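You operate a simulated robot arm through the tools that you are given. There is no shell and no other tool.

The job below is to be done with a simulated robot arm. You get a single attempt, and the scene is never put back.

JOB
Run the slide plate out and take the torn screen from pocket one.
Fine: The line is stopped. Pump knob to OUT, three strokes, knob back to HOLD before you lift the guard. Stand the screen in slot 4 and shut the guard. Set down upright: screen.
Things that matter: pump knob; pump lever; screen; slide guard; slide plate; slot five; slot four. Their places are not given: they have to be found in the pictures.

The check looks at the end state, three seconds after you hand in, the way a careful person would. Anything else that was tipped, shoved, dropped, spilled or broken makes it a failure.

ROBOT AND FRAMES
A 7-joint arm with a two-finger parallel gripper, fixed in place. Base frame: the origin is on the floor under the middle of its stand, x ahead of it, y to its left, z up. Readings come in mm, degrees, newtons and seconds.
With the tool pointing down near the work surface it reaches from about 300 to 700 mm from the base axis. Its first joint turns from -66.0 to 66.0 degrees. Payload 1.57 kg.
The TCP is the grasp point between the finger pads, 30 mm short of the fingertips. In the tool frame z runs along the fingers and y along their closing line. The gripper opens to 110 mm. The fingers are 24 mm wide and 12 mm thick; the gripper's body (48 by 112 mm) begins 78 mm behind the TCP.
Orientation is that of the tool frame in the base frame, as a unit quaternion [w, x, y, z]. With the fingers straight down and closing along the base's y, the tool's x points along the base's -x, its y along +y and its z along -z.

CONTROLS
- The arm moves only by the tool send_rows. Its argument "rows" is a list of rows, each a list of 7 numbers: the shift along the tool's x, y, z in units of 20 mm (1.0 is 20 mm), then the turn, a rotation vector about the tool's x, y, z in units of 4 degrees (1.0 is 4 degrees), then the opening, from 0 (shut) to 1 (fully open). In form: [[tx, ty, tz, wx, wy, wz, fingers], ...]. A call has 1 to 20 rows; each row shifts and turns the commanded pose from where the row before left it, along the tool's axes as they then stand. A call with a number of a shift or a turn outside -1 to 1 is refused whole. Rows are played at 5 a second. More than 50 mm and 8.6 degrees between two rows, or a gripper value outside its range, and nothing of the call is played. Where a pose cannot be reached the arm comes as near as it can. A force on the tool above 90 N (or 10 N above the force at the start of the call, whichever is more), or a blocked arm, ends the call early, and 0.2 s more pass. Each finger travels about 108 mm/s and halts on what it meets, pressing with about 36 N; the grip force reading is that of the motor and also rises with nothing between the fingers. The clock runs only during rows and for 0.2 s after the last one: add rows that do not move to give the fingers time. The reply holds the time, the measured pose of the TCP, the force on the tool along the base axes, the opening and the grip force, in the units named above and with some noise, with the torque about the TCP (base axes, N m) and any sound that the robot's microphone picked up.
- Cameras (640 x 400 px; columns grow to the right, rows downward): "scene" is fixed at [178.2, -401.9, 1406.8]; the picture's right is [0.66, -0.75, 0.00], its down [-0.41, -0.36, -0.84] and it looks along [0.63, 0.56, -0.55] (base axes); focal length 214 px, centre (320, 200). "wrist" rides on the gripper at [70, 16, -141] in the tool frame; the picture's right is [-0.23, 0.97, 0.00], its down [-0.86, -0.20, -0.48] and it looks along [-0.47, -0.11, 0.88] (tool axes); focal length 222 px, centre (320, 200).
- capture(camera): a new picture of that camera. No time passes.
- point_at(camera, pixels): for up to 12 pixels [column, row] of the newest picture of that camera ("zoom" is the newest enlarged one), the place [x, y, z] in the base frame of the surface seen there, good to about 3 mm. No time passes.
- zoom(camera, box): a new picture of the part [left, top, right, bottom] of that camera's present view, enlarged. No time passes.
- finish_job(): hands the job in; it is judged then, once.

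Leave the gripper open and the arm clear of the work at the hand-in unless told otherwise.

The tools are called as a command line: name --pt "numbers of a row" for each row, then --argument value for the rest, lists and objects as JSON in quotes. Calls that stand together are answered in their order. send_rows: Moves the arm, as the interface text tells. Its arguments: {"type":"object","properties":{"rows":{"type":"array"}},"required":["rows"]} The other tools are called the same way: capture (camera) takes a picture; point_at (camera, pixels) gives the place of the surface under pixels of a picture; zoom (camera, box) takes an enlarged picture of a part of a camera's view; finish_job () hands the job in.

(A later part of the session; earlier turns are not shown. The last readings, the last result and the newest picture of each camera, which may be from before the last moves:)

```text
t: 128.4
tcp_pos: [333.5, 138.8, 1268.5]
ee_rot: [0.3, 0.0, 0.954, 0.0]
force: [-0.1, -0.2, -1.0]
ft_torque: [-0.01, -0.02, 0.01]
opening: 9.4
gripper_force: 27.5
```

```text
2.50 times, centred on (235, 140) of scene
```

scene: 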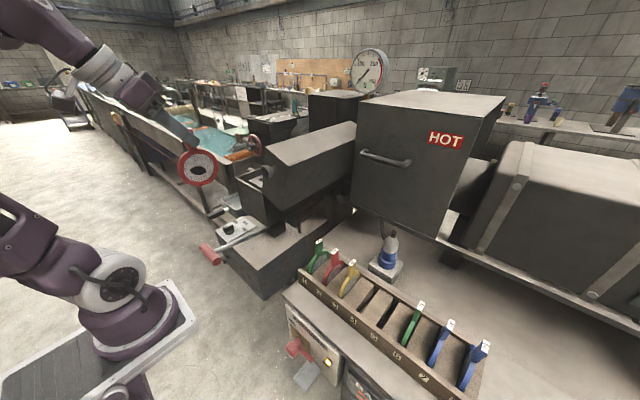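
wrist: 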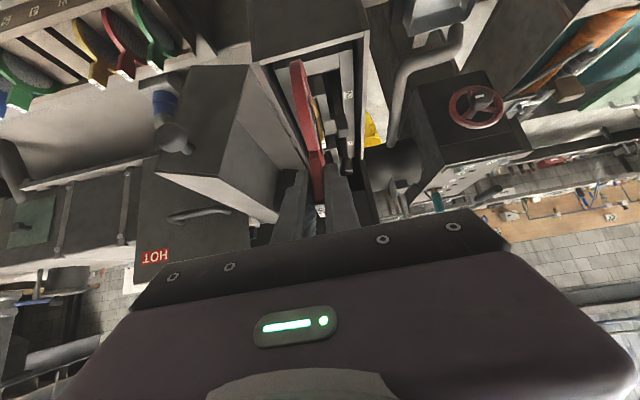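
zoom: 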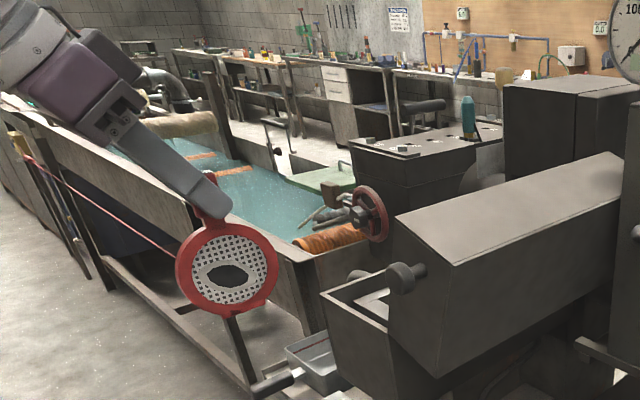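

The torn screen hangs nearly upright. I'll measure its ring to verify where it sits relative to the TCP.

point_at --camera "zoom" --pixels '[[183, 270], [272, 270], [232, 310], [222, 226], [210, 216], [200, 240], [258, 240], [200, 300], [262, 298], [212, 200], [228, 268], [208, 210]]'

zoom --camera "scene" --box '[170, 125, 230, 195]'

```text
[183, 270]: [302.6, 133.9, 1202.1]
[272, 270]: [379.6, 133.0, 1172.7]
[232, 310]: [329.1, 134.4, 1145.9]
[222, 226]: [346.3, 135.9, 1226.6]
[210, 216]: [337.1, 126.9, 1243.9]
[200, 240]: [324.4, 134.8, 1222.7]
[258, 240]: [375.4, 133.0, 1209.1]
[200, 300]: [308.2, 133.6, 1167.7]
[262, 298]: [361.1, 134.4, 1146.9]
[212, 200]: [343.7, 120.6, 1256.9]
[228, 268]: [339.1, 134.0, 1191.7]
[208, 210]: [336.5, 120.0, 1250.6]
```

```text
5.71 times, centred on (200, 160) of scene
```

zoom: 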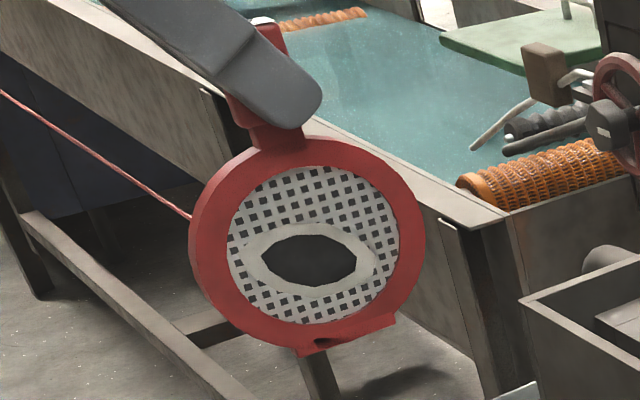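

I see a flat foot on the bottom of the ring at (345,335), good for standing. I'll check that the foot-to-tab line is vertical.

point_at --camera "zoom" --pixels '[[305, 350], [345, 337], [390, 320], [276, 140], [258, 140], [295, 138], [205, 245], [410, 225], [312, 245], [265, 20], [350, 345]]'

```text
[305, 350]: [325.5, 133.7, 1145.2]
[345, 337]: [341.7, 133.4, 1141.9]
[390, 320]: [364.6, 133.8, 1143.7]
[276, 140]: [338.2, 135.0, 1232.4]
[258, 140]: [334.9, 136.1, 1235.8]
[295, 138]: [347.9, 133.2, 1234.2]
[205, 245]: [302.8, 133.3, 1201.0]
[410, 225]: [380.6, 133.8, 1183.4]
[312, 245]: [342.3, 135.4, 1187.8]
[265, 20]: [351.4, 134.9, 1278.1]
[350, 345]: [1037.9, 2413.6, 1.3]
```

Upright to within about 2°; the foot bottom is 128 mm below the TCP and about 11 mm ahead of it in x. Now moving 400 mm toward -y at this x (well in front of the guard and its knob).

send_rows --pt "0 -1 0 0 0 0 0.02" --pt "0 -1 0 0 0 0 0.02" --pt "0 -1 0 0 0 0 0.02" --pt "0 -1 0 0 0 0 0.02" --pt "0 -1 0 0 0 0 0.02" --pt "0 -1 0 0 0 0 0.02" --pt "0 -1 0 0 0 0 0.02" --pt "0 -1 0 0 0 0 0.02" --pt "0 -1 0 0 0 0 0.02" --pt "0 -1 0 0 0 0 0.02" --pt "0 -1 0 0 0 0 0.02" --pt "0 -1 0 0 0 0 0.02" --pt "0 -1 0 0 0 0 0.02" --pt "0 -1 0 0 0 0 0.02" --pt "0 -1 0 0 0 0 0.02" --pt "0 -1 0 0 0 0 0.02" --pt "0 -1 0 0 0 0 0.02" --pt "0 -1 0 0 0 0 0.02" --pt "0 -1 0 0 0 0 0.02" --pt "0 -0.9 0 0 0 0 0.02"

capture --camera "scene"

capture --camera "wrist"

```text
t: 132.7
tcp_pos: [332.6, -259.7, 1265.7]
ee_rot: [0.3, 0.0, 0.954, -0.001]
force: [-0.1, -1.2, -1.6]
ft_torque: [-0.03, 0.02, 0.0]
opening: 9.6
gripper_force: 27.8
```

```text
taken
```

scene: 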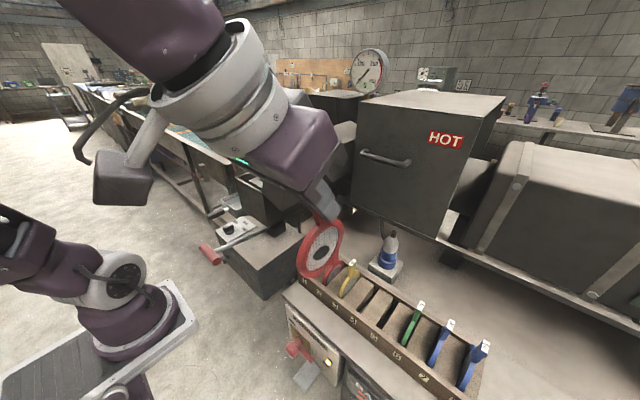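

```text
taken
```

wrist: 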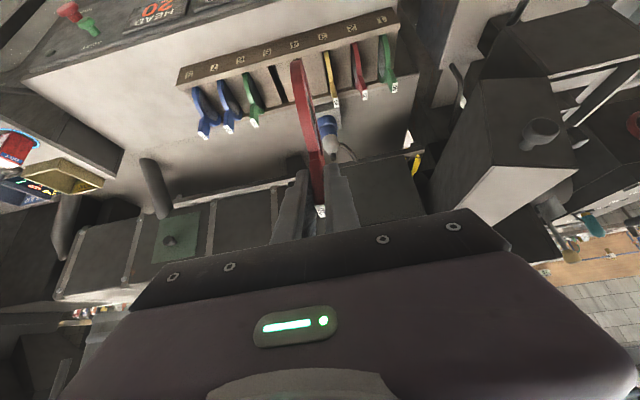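

Now down and forward to a hover over slot 4: TCP about (492,-279,1060), which leaves the foot some 30 mm above the rack boards.

send_rows --pt "-0.0465 -0.069 0.928 0 0 0 0.02" --pt "-0.0465 -0.069 0.928 0 0 0 0.02" --pt "-0.0465 -0.069 0.928 0 0 0 0.02" --pt "-0.0465 -0.069 0.928 0 0 0 0.02" --pt "-0.0465 -0.069 0.928 0 0 0 0.02" --pt "-0.0465 -0.069 0.928 0 0 0 0.02" --pt "-0.0465 -0.069 0.928 0 0 0 0.02" --pt "-0.0465 -0.069 0.928 0 0 0 0.02" --pt "-0.0465 -0.069 0.928 0 0 0 0.02" --pt "-0.0465 -0.069 0.928 0 0 0 0.02" --pt "-0.0465 -0.069 0.928 0 0 0 0.02" --pt "-0.0465 -0.069 0.928 0 0 0 0.02" --pt "-0.0465 -0.069 0.928 0 0 0 0.02" --pt "-0.0465 -0.069 0.928 0 0 0 0.02" --pt "0 0 0 0 0 0 0.02"

capture --camera "scene"

zoom --camera "scene" --box '[290, 190, 450, 350]'

capture --camera "wrist"

```text
t: 135.8
tcp_pos: [413.6, -270.0, 1162.8]
ee_rot: [0.299, 0.0, 0.954, -0.001]
force: [-0.4, 0.4, -1.3]
ft_torque: [0.0, 0.01, -0.03]
opening: 9.2
gripper_force: 27.8
out of reach, approached as far as the arm can: row 8, 9, 10, 11, 12, 13, 14
```

```text
taken
```

scene: 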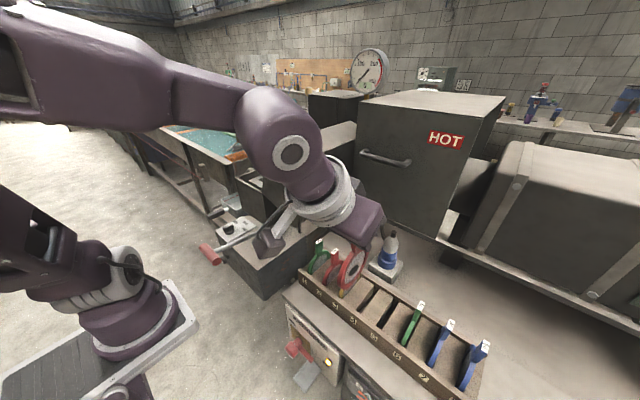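

```text
2.50 times, centred on (370, 270) of scene
```

zoom: 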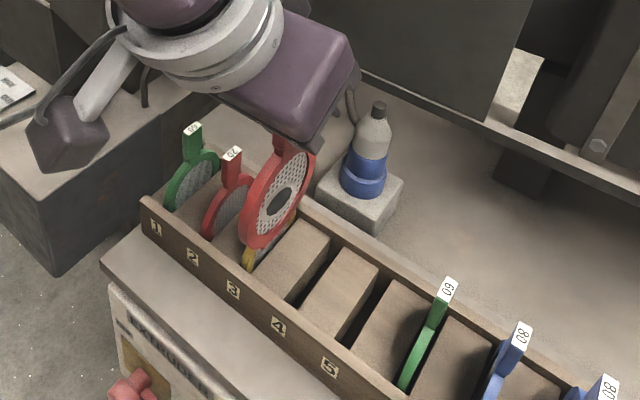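

```text
taken
```

wrist: 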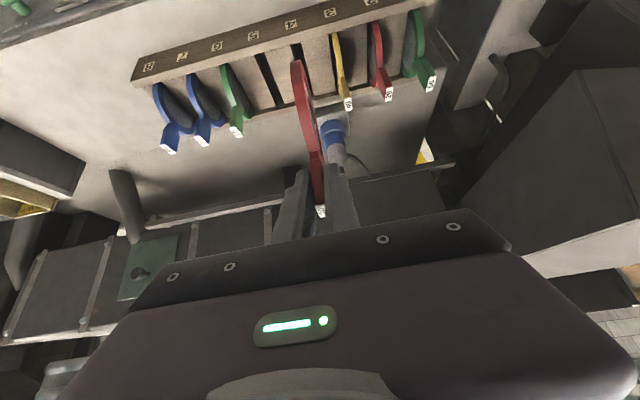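

Rows 8 to 14 were out of reach: with this forward tilt, a wrist limit shows up when the arm comes low and near. At larger radius it may ease, so I'll try going forward at constant height to x≈492 first.

send_rows --pt "-0.82 -0.1 0.572 0 0 0 0.02" --pt "-0.82 -0.1 0.572 0 0 0 0.02" --pt "-0.82 -0.1 0.572 0 0 0 0.02" --pt "-0.82 -0.1 0.572 0 0 0 0.02" --pt "0 0 0 0 0 0 0.02"

capture --camera "scene"

```text
t: 137.1
tcp_pos: [413.8, -270.3, 1163.8]
ee_rot: [0.3, 0.0, 0.954, -0.001]
force: [0.9, 0.1, -1.0]
ft_torque: [0.0, 0.0, -0.04]
opening: 9.6
gripper_force: 28.5
out of reach, approached as far as the arm can: row 1, 2, 3, 4
```

```text
taken
```

scene: 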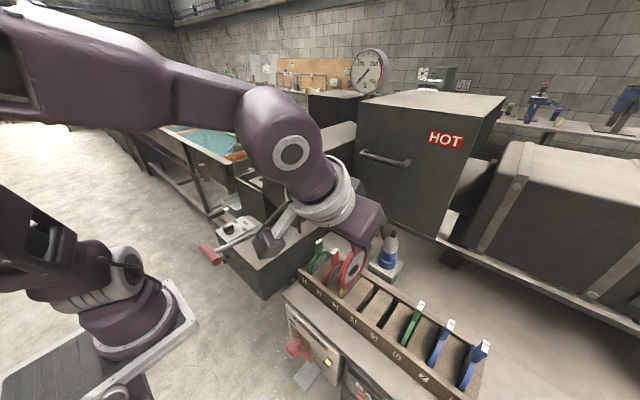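

The arm is stuck in this configuration. I'll rise 60 mm, untilt to near vertical (the screen then leans in its own plane), move over the slot, and see how much tilt is reachable there.

send_rows --pt "-0.572 0 -0.82 0 0 0 0.02" --pt "-0.572 0 -0.82 0 0 0 0.02" --pt "-0.572 0 -0.82 0 0 0 0.02" --pt "0 0 0 0 0.8 0 0.02" --pt "0 0 0 0 0.8 0 0.02" --pt "0 0 0 0 0.8 0 0.02" --pt "0 0 0 0 0.8 0 0.02" --pt "0 0 0 0 0.8 0 0.02" --pt "0 0 0 0 0.8 0 0.02" --pt "0 0 0 0 0.8 0 0.02" --pt "0 0 0 0 0.8 0 0.02" --pt "0 0 0 0 0.8 0 0.02" --pt "0 0 0 0 0.8 0 0.02" --pt "0 0 0 0 0.72 0 0.02"

capture --camera "scene"

capture --camera "wrist"

```text
t: 140.1
tcp_pos: [410.7, -271.0, 1222.1]
ee_rot: [0.3, 0.001, 0.954, -0.002]
force: [-0.8, -0.4, -0.4]
ft_torque: [0.0, 0.02, 0.01]
opening: 9.5
gripper_force: 27.8
out of reach, approached as far as the arm can: row 4, 5, 6, 7, 8, 9, 10, 11, 12, 13, 14
```

```text
taken
```

scene: 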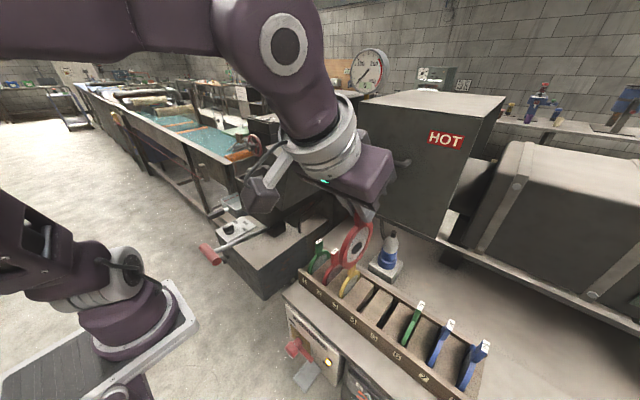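

```text
taken
```

wrist: 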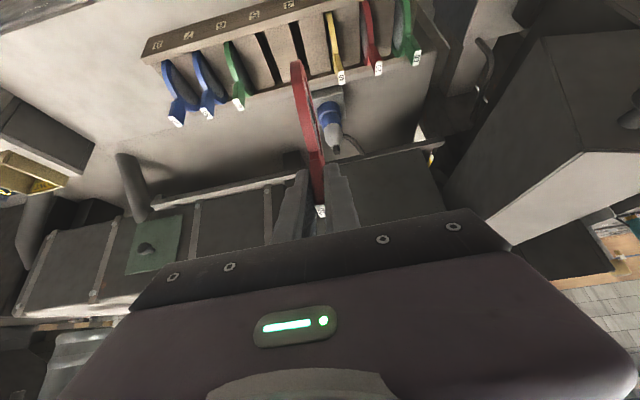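

Untilting is blocked here too, so a joint is at its limit in this posture. I'll back up toward where I came from, to about (333,-100,1270), and untilt there.

send_rows --pt "0.0465 0.5 -0.928 0 0 0 0.02" --pt "0.5 1 -0.9 0 0 0 0.02" --pt "0.8 1 -0.6 0 0 0 0.02" --pt "0.8 1 -0.57 0 0 0 0.02" --pt "0.8 1 -0.57 0 0 0 0.02" --pt "0 1 0 0 0 0 0.02" --pt "0 1 0 0 0 0 0.02" --pt "0 1 0 0 0 0 0.02" --pt "0 1 0 0 0 0 0.02"

capture --camera "scene"

```text
t: 142.1
tcp_pos: [324.0, -101.6, 1248.8]
ee_rot: [0.299, 0.001, 0.954, -0.001]
force: [1.1, -0.5, -1.7]
ft_torque: [-0.01, -0.01, 0.01]
opening: 9.5
gripper_force: 28.2
```

```text
taken
```

scene: 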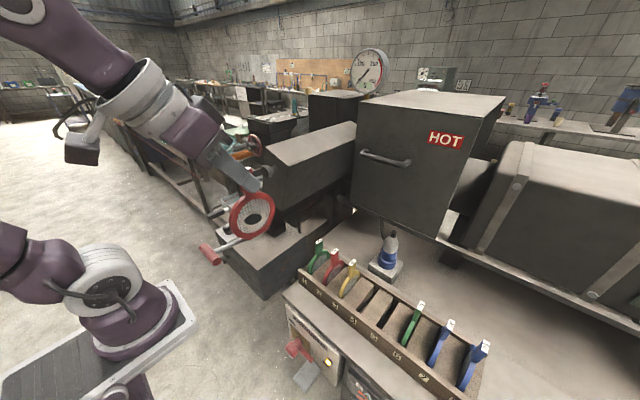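

It moves freely again. Trying the untilt here, first 13°.

send_rows --pt "0 0 0 0 0.8 0 0.02" --pt "0 0 0 0 0.8 0 0.02" --pt "0 0 0 0 0.8 0 0.02" --pt "0 0 0 0 0.8 0 0.02"

capture --camera "scene"

```text
t: 143.1
tcp_pos: [324.4, -100.1, 1248.0]
ee_rot: [0.192, 0.0, 0.981, 0.0]
force: [0.0, 0.4, -1.2]
ft_torque: [0.01, -0.02, -0.01]
opening: 9.4
gripper_force: 27.8
```

```text
taken
```

scene: 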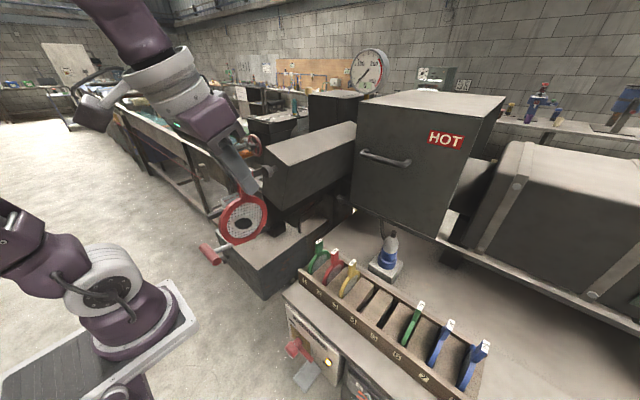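

That works here. I'll untilt fully, then travel to above slot 4 with the tool vertical, as I did before.

send_rows --pt "0 0 0 0 0.8 0 0.02" --pt "0 0 0 0 0.8 0 0.02" --pt "0 0 0 0 0.8 0 0.02" --pt "0 0 0 0 0.8 0 0.02" --pt "0 0 0 0 0.8 0 0.02" --pt "0 0 0 0 0.8 0 0.02" --pt "0 0 0 0 0.73 0 0.02" --pt "0 -1 0 0 0 0 0.02" --pt "0 -1 0 0 0 0 0.02" --pt "0 -1 0 0 0 0 0.02" --pt "0 -1 0 0 0 0 0.02" --pt "0 -1 0 0 0 0 0.02" --pt "0 -1 0 0 0 0 0.02" --pt "0 -1 0 0 0 0 0.02" --pt "0 -1 0 0 0 0 0.02" --pt "0 -0.95 0 0 0 0 0.02"

send_rows --pt "-0.9 0 0.3 0 0 0 0.02" --pt "-0.9 0 0.3 0 0 0 0.02" --pt "-0.9 0 0.3 0 0 0 0.02" --pt "-0.9 0 0.3 0 0 0 0.02" --pt "-0.9 0 0.3 0 0 0 0.02" --pt "-0.9 0 0.3 0 0 0 0.02" --pt "-0.9 0 0.3 0 0 0 0.02" --pt "-0.9 0 0.3 0 0 0 0.02" --pt "-0.9 0 0.3 0 0 0 0.02"

capture --camera "scene"

capture --camera "wrist"

```text
t: 146.4
tcp_pos: [324.8, -278.4, 1248.8]
ee_rot: [0.0, 0.0, 1.0, 0.001]
force: [-0.3, 0.4, -1.2]
ft_torque: [0.03, -0.05, 0.02]
opening: 9.4
gripper_force: 27.4
```

```text
t: 148.4
tcp_pos: [484.8, -281.5, 1195.1]
ee_rot: [0.0, 0.0, 1.0, 0.0]
force: [-0.4, 0.0, -0.8]
ft_torque: [0.0, -0.02, -0.01]
opening: 9.6
gripper_force: 27.7
```

```text
taken
```

scene: 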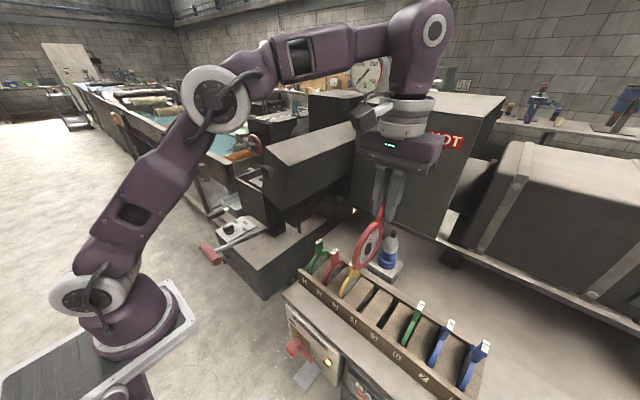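

```text
taken
```

wrist: 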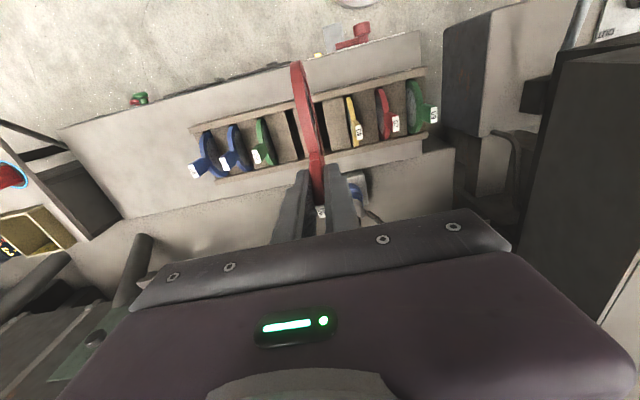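

The posture is better now. I'll try tilting forward 35° again here over the slot.

send_rows --pt "0 0 0 0 -0.97 0 0.02" --pt "0 0 0 0 -0.97 0 0.02" --pt "0 0 0 0 -0.97 0 0.02" --pt "0 0 0 0 -0.97 0 0.02" --pt "0 0 0 0 -0.97 0 0.02" --pt "0 0 0 0 -0.97 0 0.02" --pt "0 0 0 0 -0.97 0 0.02" --pt "0 0 0 0 -0.97 0 0.02" --pt "0 0 0 0 -0.97 0 0.02"

capture --camera "scene"

```text
t: 150.4
tcp_pos: [486.7, -279.1, 1195.8]
ee_rot: [0.3, 0.0, 0.954, 0.0]
force: [-0.3, 0.5, -0.5]
ft_torque: [-0.03, 0.03, -0.01]
opening: 9.4
gripper_force: 27.9
```

```text
taken
```

scene: 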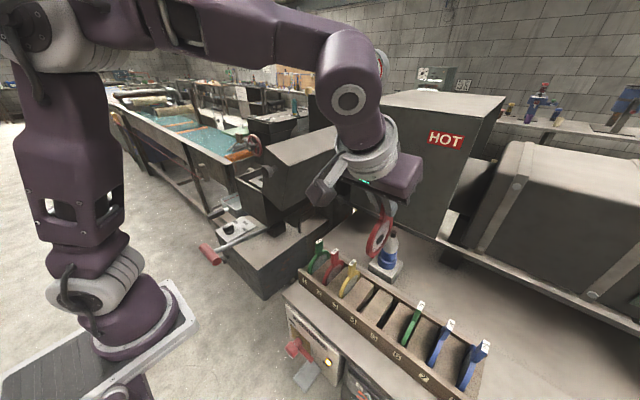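

Tilt 35° is reached here. Descending vertically toward z 1060 to see if it stays reachable.

send_rows --pt "0.524 0 0.817 0 0 0 0.02" --pt "0.524 0 0.817 0 0 0 0.02" --pt "0.524 0 0.817 0 0 0 0.02" --pt "0.524 0 0.817 0 0 0 0.02"

capture --camera "scene"

```text
t: 151.4
tcp_pos: [489.9, -278.3, 1117.8]
ee_rot: [0.3, -0.001, 0.954, 0.0]
force: [0.6, 0.2, -0.7]
ft_torque: [0.0, -0.04, 0.01]
opening: 9.5
gripper_force: 27.4
```

```text
taken
```

scene: 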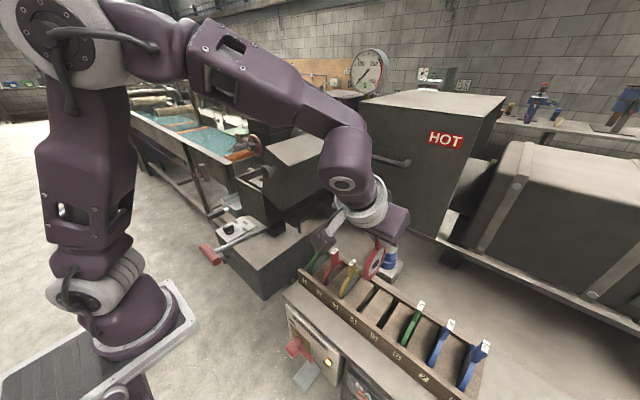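

Still reachable at z 1118. Continuing down to about z 1052.

send_rows --pt "0.555 0 0.83 0 0 0 0.02" --pt "0.555 0 0.83 0 0 0 0.02" --pt "0.555 0 0.83 0 0 0 0.02" --pt "0 0 0 0 0 0 0.02"

capture --camera "scene"

zoom --camera "scene" --box '[310, 220, 430, 340]'

capture --camera "wrist"

```text
t: 152.4
tcp_pos: [490.6, -277.2, 1057.3]
ee_rot: [0.3, 0.0, 0.954, -0.001]
force: [-0.4, 0.4, -1.3]
ft_torque: [-0.02, 0.02, -0.03]
opening: 9.5
gripper_force: 28.4
```

```text
taken
```

scene: 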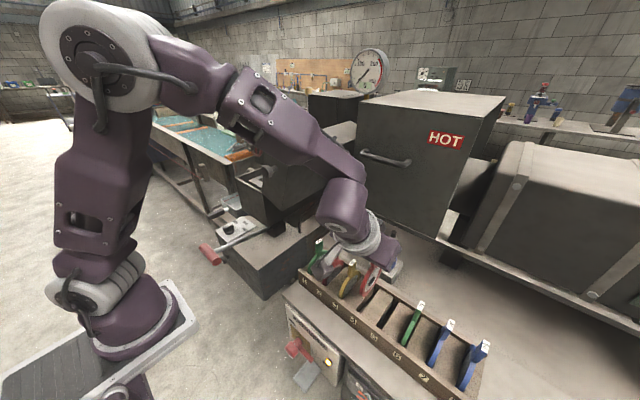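

```text
3.33 times, centred on (370, 280) of scene
```

zoom: 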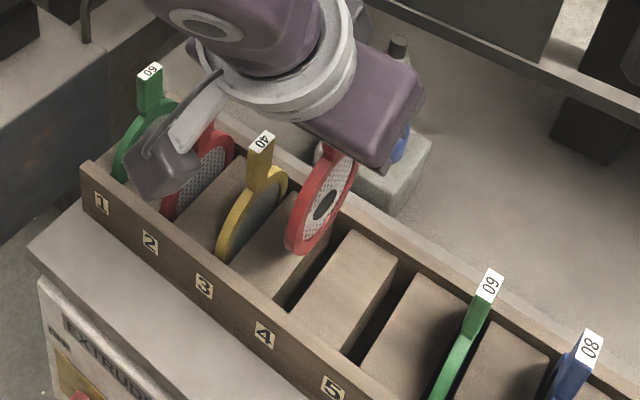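

```text
taken
```

wrist: 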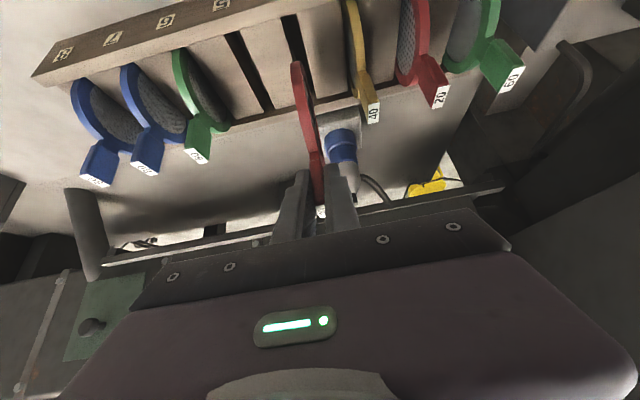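

Reachable, good. The torn screen hovers near slot 4. I'll measure its foot and ring against the slot before inserting.

zoom --camera "scene" --box '[340, 250, 410, 320]'

point_at --camera "zoom" --pixels '[[225, 230], [245, 130], [320, 110], [260, 270], [300, 250], [335, 190], [280, 180], [250, 255], [215, 270], [330, 150]]'

zoom --camera "wrist" --box '[220, 10, 400, 220]'

```text
5.71 times, centred on (375, 285) of scene
```

zoom: 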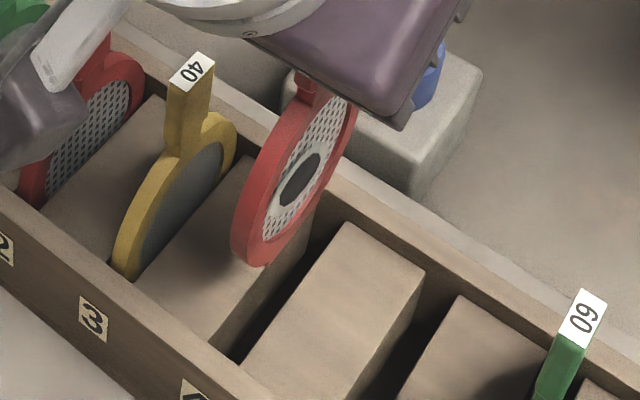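

```text
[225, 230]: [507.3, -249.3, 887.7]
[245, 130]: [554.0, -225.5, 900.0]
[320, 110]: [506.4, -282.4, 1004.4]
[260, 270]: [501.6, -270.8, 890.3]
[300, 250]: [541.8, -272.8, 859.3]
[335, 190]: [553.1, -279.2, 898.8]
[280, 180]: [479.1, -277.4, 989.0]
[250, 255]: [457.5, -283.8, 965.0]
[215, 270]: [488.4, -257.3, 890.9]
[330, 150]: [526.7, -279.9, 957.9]
```

```text
1.90 times, centred on (310, 115) of wrist
```

zoom: 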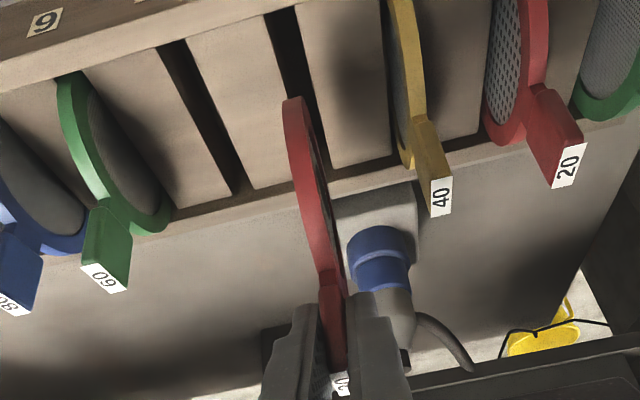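

Ring is centred at y≈-277; the slot's centre is about -279.5. I'll shift -2.3 mm in y and +1.5 mm in x, then descend to z 1005, which puts the foot about 15 mm into the slot.

send_rows --pt "-0.06 -0.115 0.043 0 0 0 0.02" --pt "0.3 0 0.43 0 0 0 0.02" --pt "0.3 0 0.43 0 0 0 0.02" --pt "0.3 0 0.43 0 0 0 0.02" --pt "0.3 0 0.43 0 0 0 0.02" --pt "0.2 0 0.287 0 0 0 0.02" --pt "0 0 0 0 0 0 0.02"

capture --camera "scene"

zoom --camera "scene" --box '[340, 250, 410, 320]'

capture --camera "wrist"

zoom --camera "wrist" --box '[220, 10, 400, 220]'

```text
t: 154.1
tcp_pos: [490.1, -280.6, 1009.7]
ee_rot: [0.3, 0.001, 0.954, 0.0]
force: [0.0, 0.4, -0.6]
ft_torque: [0.03, -0.01, 0.0]
opening: 9.5
gripper_force: 27.7
```

```text
taken
```

scene: 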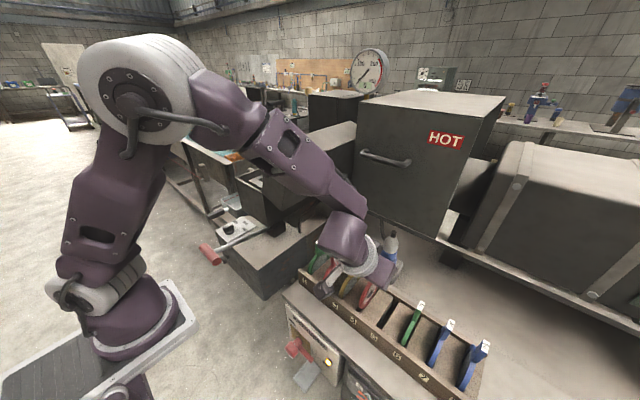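

```text
5.71 times, centred on (375, 285) of scene
```

zoom: 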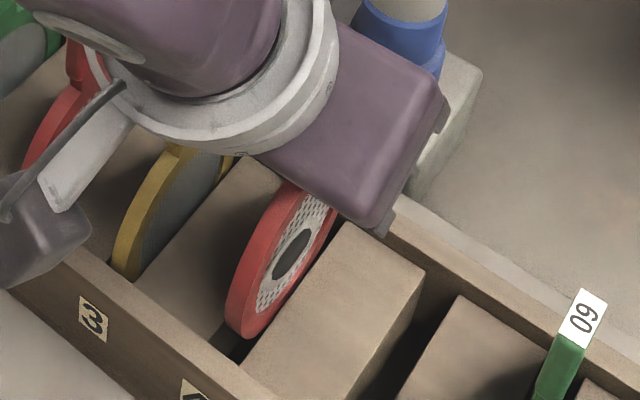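

```text
taken
```

wrist: 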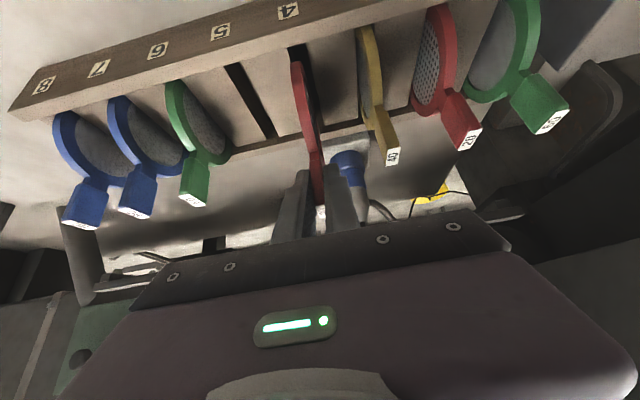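

```text
1.90 times, centred on (310, 115) of wrist
```

zoom: 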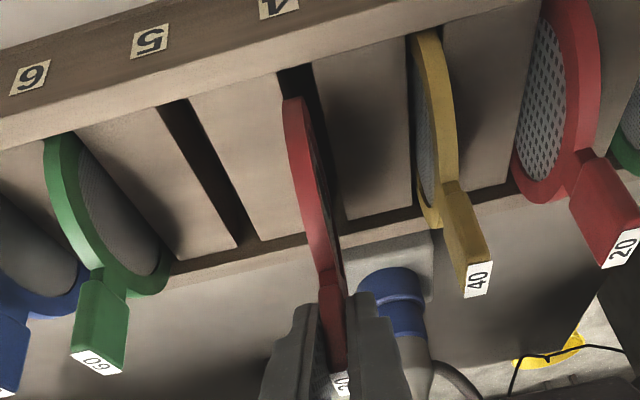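

The ring is entering slot 4 (label "4" directly above it in the wrist view), with no contact force. Down another 24 mm in small steps.

send_rows --pt "0.143 0 0.205 0 0 0 0.02" --pt "0.143 0 0.205 0 0 0 0.02" --pt "0.143 0 0.205 0 0 0 0.02" --pt "0.143 0 0.205 0 0 0 0.02" --pt "0.115 0 0.164 0 0 0 0.02" --pt "0 0 0 0 0 0 0.02"

capture --camera "scene"

zoom --camera "scene" --box '[340, 250, 410, 320]'

capture --camera "wrist"

zoom --camera "wrist" --box '[230, 30, 380, 220]'

```text
t: 155.4
tcp_pos: [491.9, -281.5, 983.3]
ee_rot: [0.3, 0.0, 0.954, 0.0]
force: [-0.3, 1.0, -1.1]
ft_torque: [0.03, 0.01, 0.03]
opening: 9.5
gripper_force: 28.1
```

```text
taken
```

scene: 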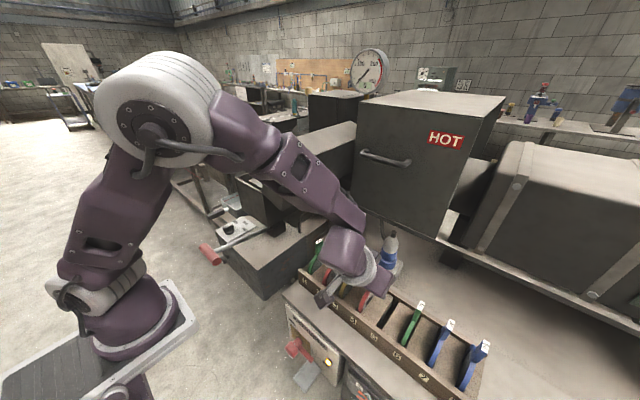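

```text
5.71 times, centred on (375, 285) of scene
```

zoom: 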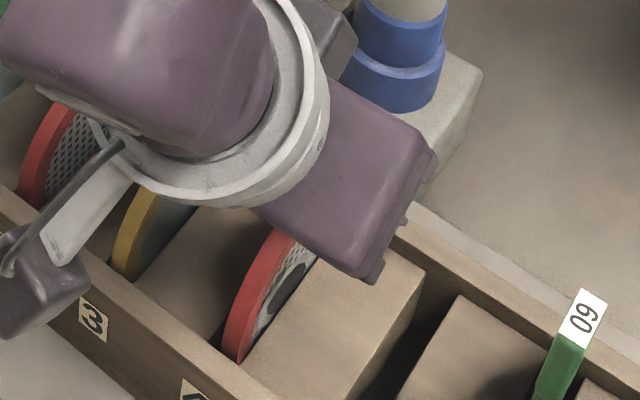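

```text
taken
```

wrist: 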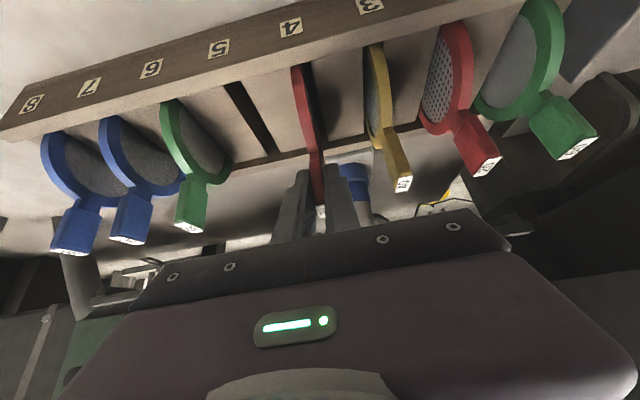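

```text
2.11 times, centred on (305, 125) of wrist
```

zoom: 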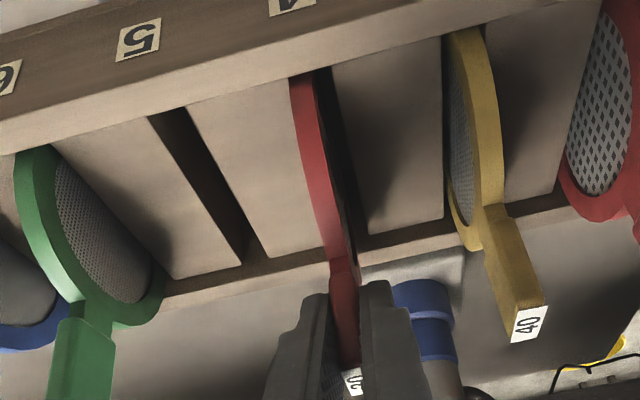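

Still no contact, z 983; the ring is slightly toward the -y side of the slot. I'll shift +1.5 mm in y and go down in 2 mm steps to feel the floor.

send_rows --pt "0 0.08 0 0 0 0 0.02" --pt "0.057 0 0.082 0 0 0 0.02" --pt "0.057 0 0.082 0 0 0 0.02" --pt "0 0 0 0 0 0 0.02"

```text
t: 156.4
tcp_pos: [490.5, -280.5, 980.6]
ee_rot: [0.299, 0.0, 0.954, -0.001]
force: [-0.3, 0.0, -1.8]
ft_torque: [0.04, 0.03, 0.03]
opening: 9.2
gripper_force: 28.0
```

send_rows --pt "0.057 0.03 0.082 0 0 0 0.02" --pt "0.057 0 0.082 0 0 0 0.02" --pt "0 0 0 0 0 0 0.02"

```text
t: 157.2
tcp_pos: [492.0, -278.8, 977.1]
ee_rot: [0.301, 0.001, 0.954, -0.001]
force: [0.0, 0.7, -1.5]
ft_torque: [0.0, 0.0, 0.0]
opening: 9.7
gripper_force: 27.7
```

No contact at z 977 yet. Stepping down about 1 mm at a time.

send_rows --pt "0.03 0 0.042 0 0 0 0.02" --pt "0.03 0 0.042 0 0 0 0.02" --pt "0 0 0 0 0 0 0.02"

send_rows --pt "0.03 0 0.042 0 0 0 0.02" --pt "0.03 0 0.042 0 0 0 0.02" --pt "0 0 0 0 0 0 0.02"

capture --camera "wrist"

zoom --camera "wrist" --box '[230, 30, 380, 220]'

```text
t: 158.1
tcp_pos: [491.4, -280.0, 974.9]
ee_rot: [0.3, 0.001, 0.954, -0.001]
force: [-1.2, 2.2, 7.9]
ft_torque: [0.19, 0.26, -0.02]
opening: 9.5
gripper_force: 27.7
```

```text
t: 158.8
tcp_pos: [491.6, -279.7, 974.3]
ee_rot: [0.3, -0.001, 0.954, -0.001]
force: [-2.4, 1.6, 29.2]
ft_torque: [0.17, -0.28, 0.02]
opening: 9.5
gripper_force: 27.5
```

```text
taken
```

wrist: 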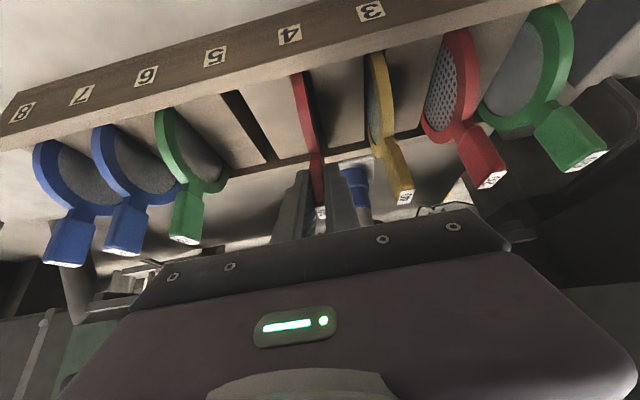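

```text
2.11 times, centred on (305, 125) of wrist
```

zoom: 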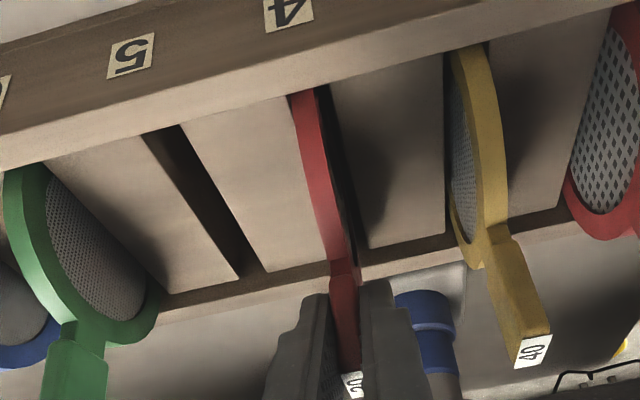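

Contact with the slot floor at z≈975 (8 N, then 29 N), so the foot is seated flat. I'll ease up 0.8 mm and open the fingers slowly and evenly.

send_rows --pt "-0.023 0 -0.033 0 0 0 0.02" --pt "0 0 0 0 0 0 0.06" --pt "0 0 0 0 0 0 0.085" --pt "0 0 0 0 0 0 0.09" --pt "0 0 0 0 0 0 0.095" --pt "0 0 0 0 0 0 0.1" --pt "0 0 0 0 0 0 0.11" --pt "0 0 0 0 0 0 0.13" --pt "0 0 0 0 0 0 0.16" --pt "0 0 0 0 0 0 0.2" --pt "0 0 0 0 0 0 0.2"

capture --camera "wrist"

zoom --camera "wrist" --box '[230, 30, 380, 220]'

capture --camera "scene"

zoom --camera "scene" --box '[330, 240, 420, 330]'

```text
t: 161.2
tcp_pos: [492.3, -278.7, 974.9]
ee_rot: [0.3, 0.0, 0.954, -0.001]
force: [-0.1, 0.5, 1.3]
ft_torque: [-0.02, 0.01, 0.01]
opening: 21.9
gripper_force: 0.1
```

```text
taken
```

wrist: 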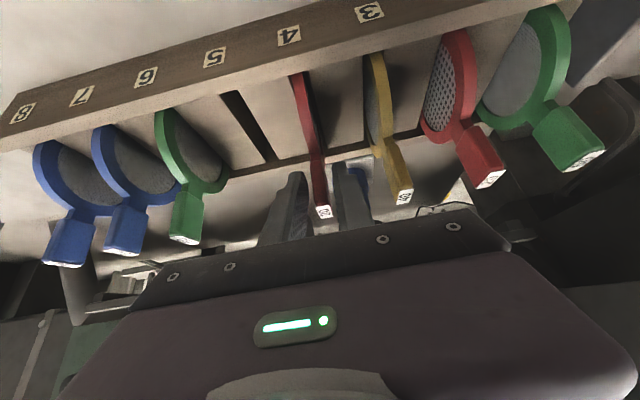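

```text
2.11 times, centred on (305, 125) of wrist
```

zoom: 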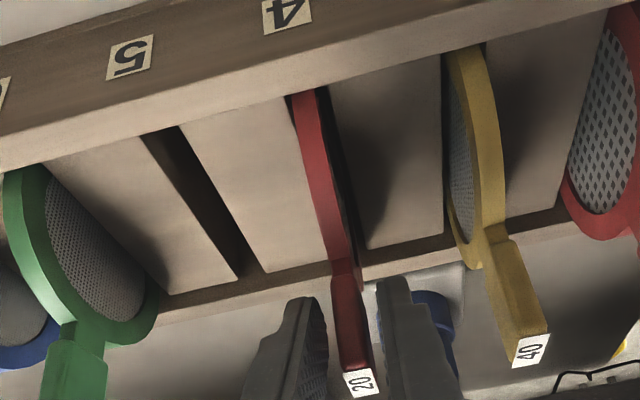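

```text
taken
```

scene: 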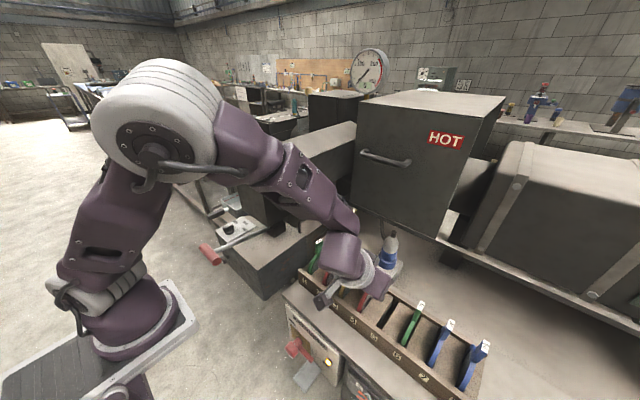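

```text
4.44 times, centred on (375, 285) of scene
```

zoom: 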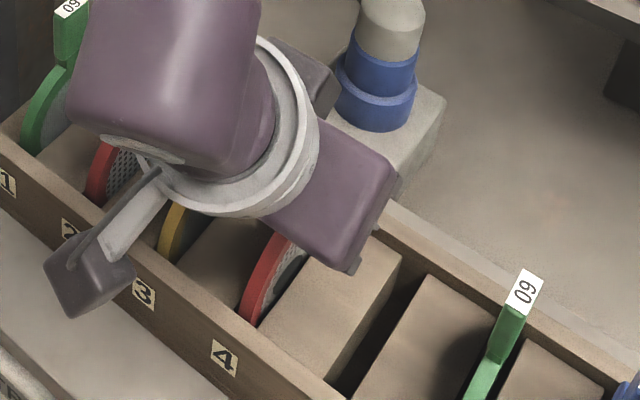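

Released; the torn screen stands upright in slot 4 with clear gaps to both fingers. I'll withdraw along the tool axis (up and back).

send_rows --pt "0 0 -0.4 0 0 0 0.2" --pt "0 0 -0.6 0 0 0 0.2" --pt "0 0 -0.8 0 0 0 0.2" --pt "0 0 -1 0 0 0 0.2" --pt "0 0 -1 0 0 0 0.2" --pt "0 0 -1 0 0 0 0.2" --pt "-0.4 0 -0.6 0 0 0 0.3"

capture --camera "wrist"

zoom --camera "wrist" --box '[220, 30, 400, 220]'

zoom --camera "scene" --box '[310, 220, 430, 340]'

```text
t: 162.8
tcp_pos: [436.2, -277.0, 1066.5]
ee_rot: [0.3, 0.0, 0.954, 0.0]
force: [-0.2, 0.2, 0.0]
ft_torque: [0.02, -0.02, 0.01]
opening: 32.7
gripper_force: 0.1
```

```text
taken
```

wrist: 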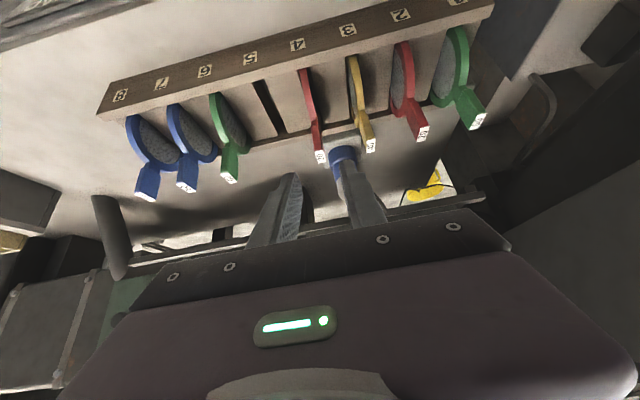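

```text
2.11 times, centred on (310, 125) of wrist
```

zoom: 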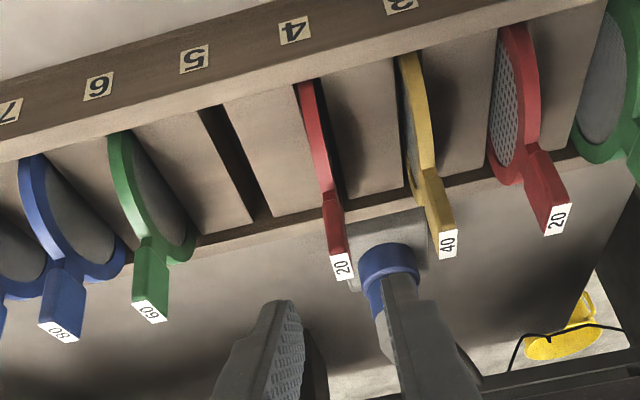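

```text
3.33 times, centred on (370, 280) of scene
```

zoom: 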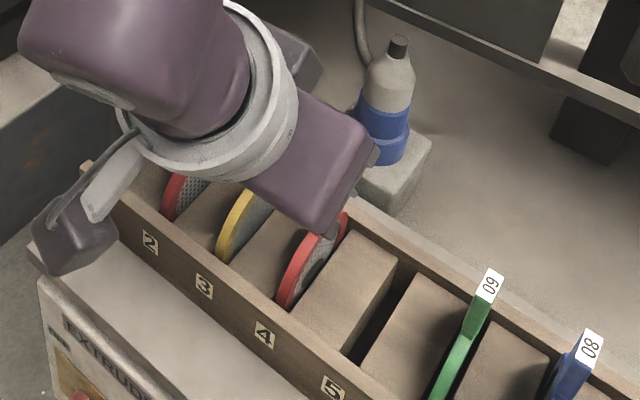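

The torn screen stands upright in slot 4, under label "4". Now to shut the guard: I'll rise to about z 1206 first and then untilt the tool.

send_rows --pt "-0.572 0 -0.82 0 0 0 0.4" --pt "-0.572 0 -0.82 0 0 0 0.5" --pt "-0.572 0 -0.82 0 0 0 0.6" --pt "-0.572 0 -0.82 0 0 0 0.6" --pt "-0.572 0 -0.82 0 0 0 0.6" --pt "-0.572 0 -0.82 0 0 0 0.6" --pt "-0.572 0 -0.82 0 0 0 0.6" --pt "0 0 0 0 0.97 0 0.6" --pt "0 0 0 0 0.97 0 0.6" --pt "0 0 0 0 0.97 0 0.6" --pt "0 0 0 0 0.97 0 0.6" --pt "0 0 0 0 0.97 0 0.6" --pt "0 0 0 0 0.97 0 0.6" --pt "0 0 0 0 0.97 0 0.6" --pt "0 0 0 0 0.97 0 0.6" --pt "0 0 0 0 0.96 0 0.6"

capture --camera "scene"

zoom --camera "scene" --box '[290, 220, 450, 380]'

capture --camera "wrist"

```text
t: 166.2
tcp_pos: [435.8, -280.1, 1207.2]
ee_rot: [-0.001, 0.0, 1.0, 0.0]
force: [0.5, -0.5, 0.2]
ft_torque: [0.01, 0.04, 0.0]
opening: 66.1
gripper_force: 0.0
```

```text
taken
```

scene: 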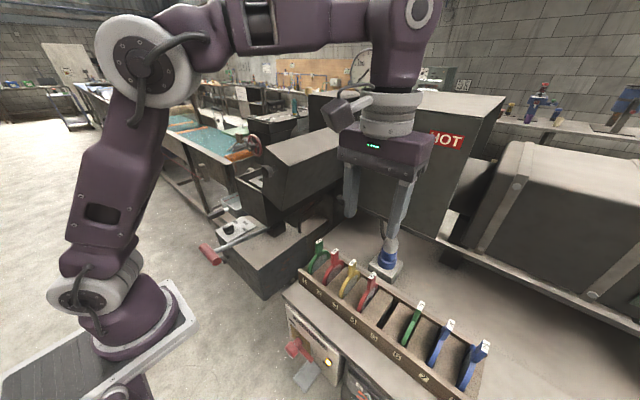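

```text
2.50 times, centred on (370, 300) of scene
```

zoom: 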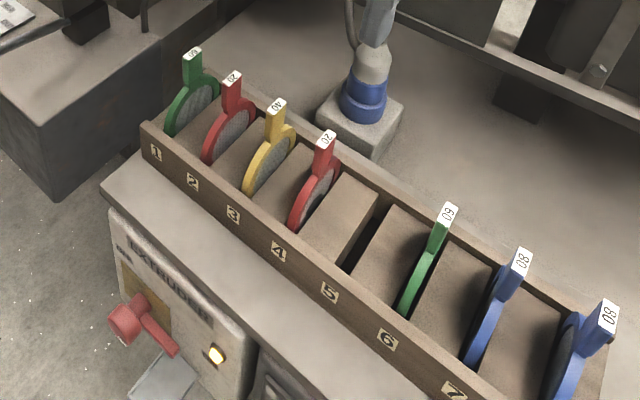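

```text
taken
```

wrist: 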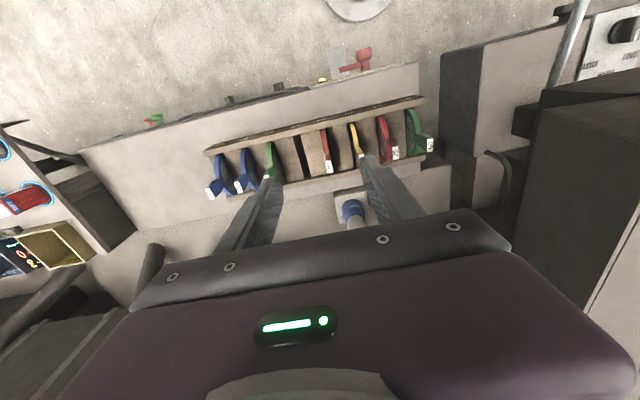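

The torn red "20" stands in slot 4 just like its neighbours. A quick measure of its uprightness.

zoom --camera "scene" --box '[335, 250, 395, 310]'

point_at --camera "zoom" --pixels '[[345, 175], [330, 225], [310, 300], [270, 320], [345, 265], [220, 85], [190, 130], [185, 190]]'

```text
6.67 times, centred on (365, 280) of scene
```

zoom: 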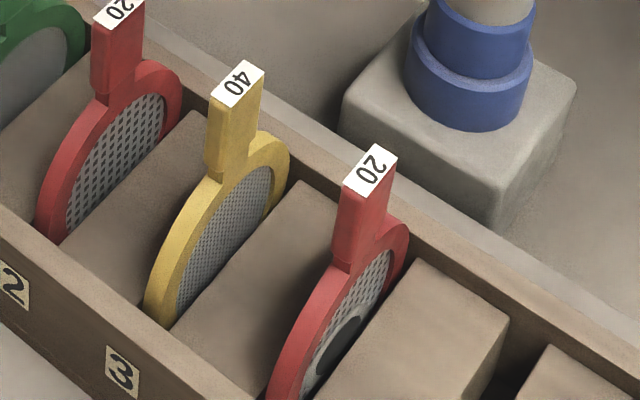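

```text
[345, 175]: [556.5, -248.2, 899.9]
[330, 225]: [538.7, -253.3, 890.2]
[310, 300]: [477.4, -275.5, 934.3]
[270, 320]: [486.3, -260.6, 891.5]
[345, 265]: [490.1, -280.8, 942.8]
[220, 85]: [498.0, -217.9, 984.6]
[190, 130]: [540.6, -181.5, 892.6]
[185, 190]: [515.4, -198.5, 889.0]
```

Upright like its neighbours. Next I'll go to the open guard's knob: rise to z 1262, then move +y to about y=-10 at x≈400.

send_rows --pt "0.6 0 -1 0 0 0 0.6" --pt "0.6 0 -1 0 0 0 0.6" --pt "0.6 0.5 -0.75 0 0 0 0.6" --pt "0 1 0 0 0 0 0.6" --pt "0 1 0 0 0 0 0.6" --pt "0 1 0 0 0 0 0.6" --pt "0 1 0 0 0 0 0.6" --pt "0 1 0 0 0 0 0.6" --pt "0 1 0 0 0 0 0.6" --pt "0 1 0 0 0 0 0.6" --pt "0 1 0 0 0 0 0.6" --pt "0 1 0 0 0 0 0.6" --pt "0 1 0 0 0 0 0.6" --pt "0 1 0 0 0 0 0.6" --pt "0 1 0 0 0 0 0.6" --pt "0 1 0 0 0 0 0.6"

capture --camera "wrist"

zoom --camera "wrist" --box '[230, 100, 420, 230]'

zoom --camera "scene" --box '[210, 90, 370, 230]'

```text
t: 169.7
tcp_pos: [399.1, -10.5, 1263.2]
ee_rot: [-0.001, 0.001, 1.0, 0.0]
force: [-0.4, 0.4, 0.3]
ft_torque: [0.0, 0.0, -0.01]
opening: 66.2
gripper_force: 0.1
```

```text
taken
```

wrist: 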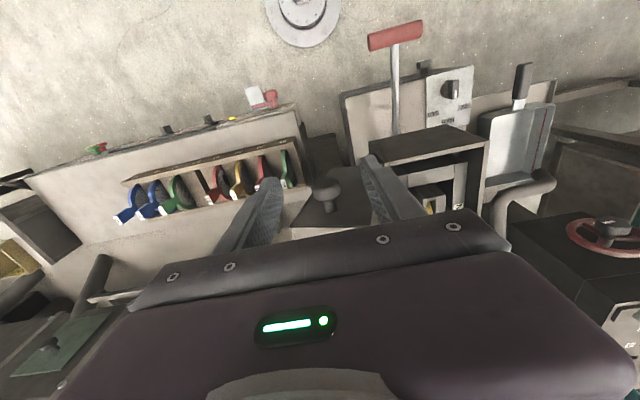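

```text
3.08 times, centred on (325, 165) of wrist
```

zoom: 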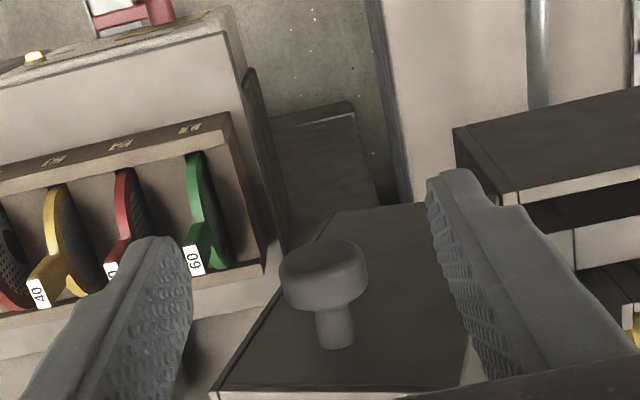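

```text
2.86 times, centred on (290, 160) of scene
```

zoom: 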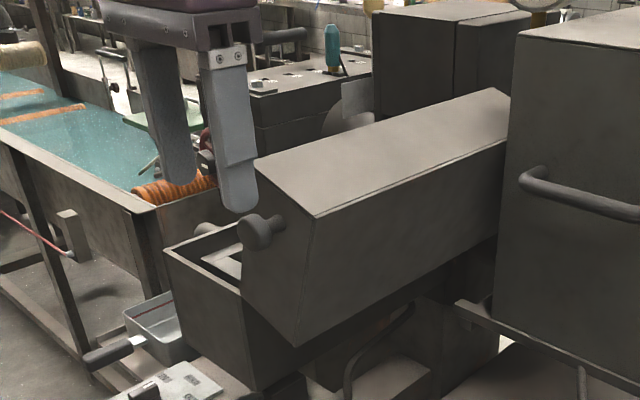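

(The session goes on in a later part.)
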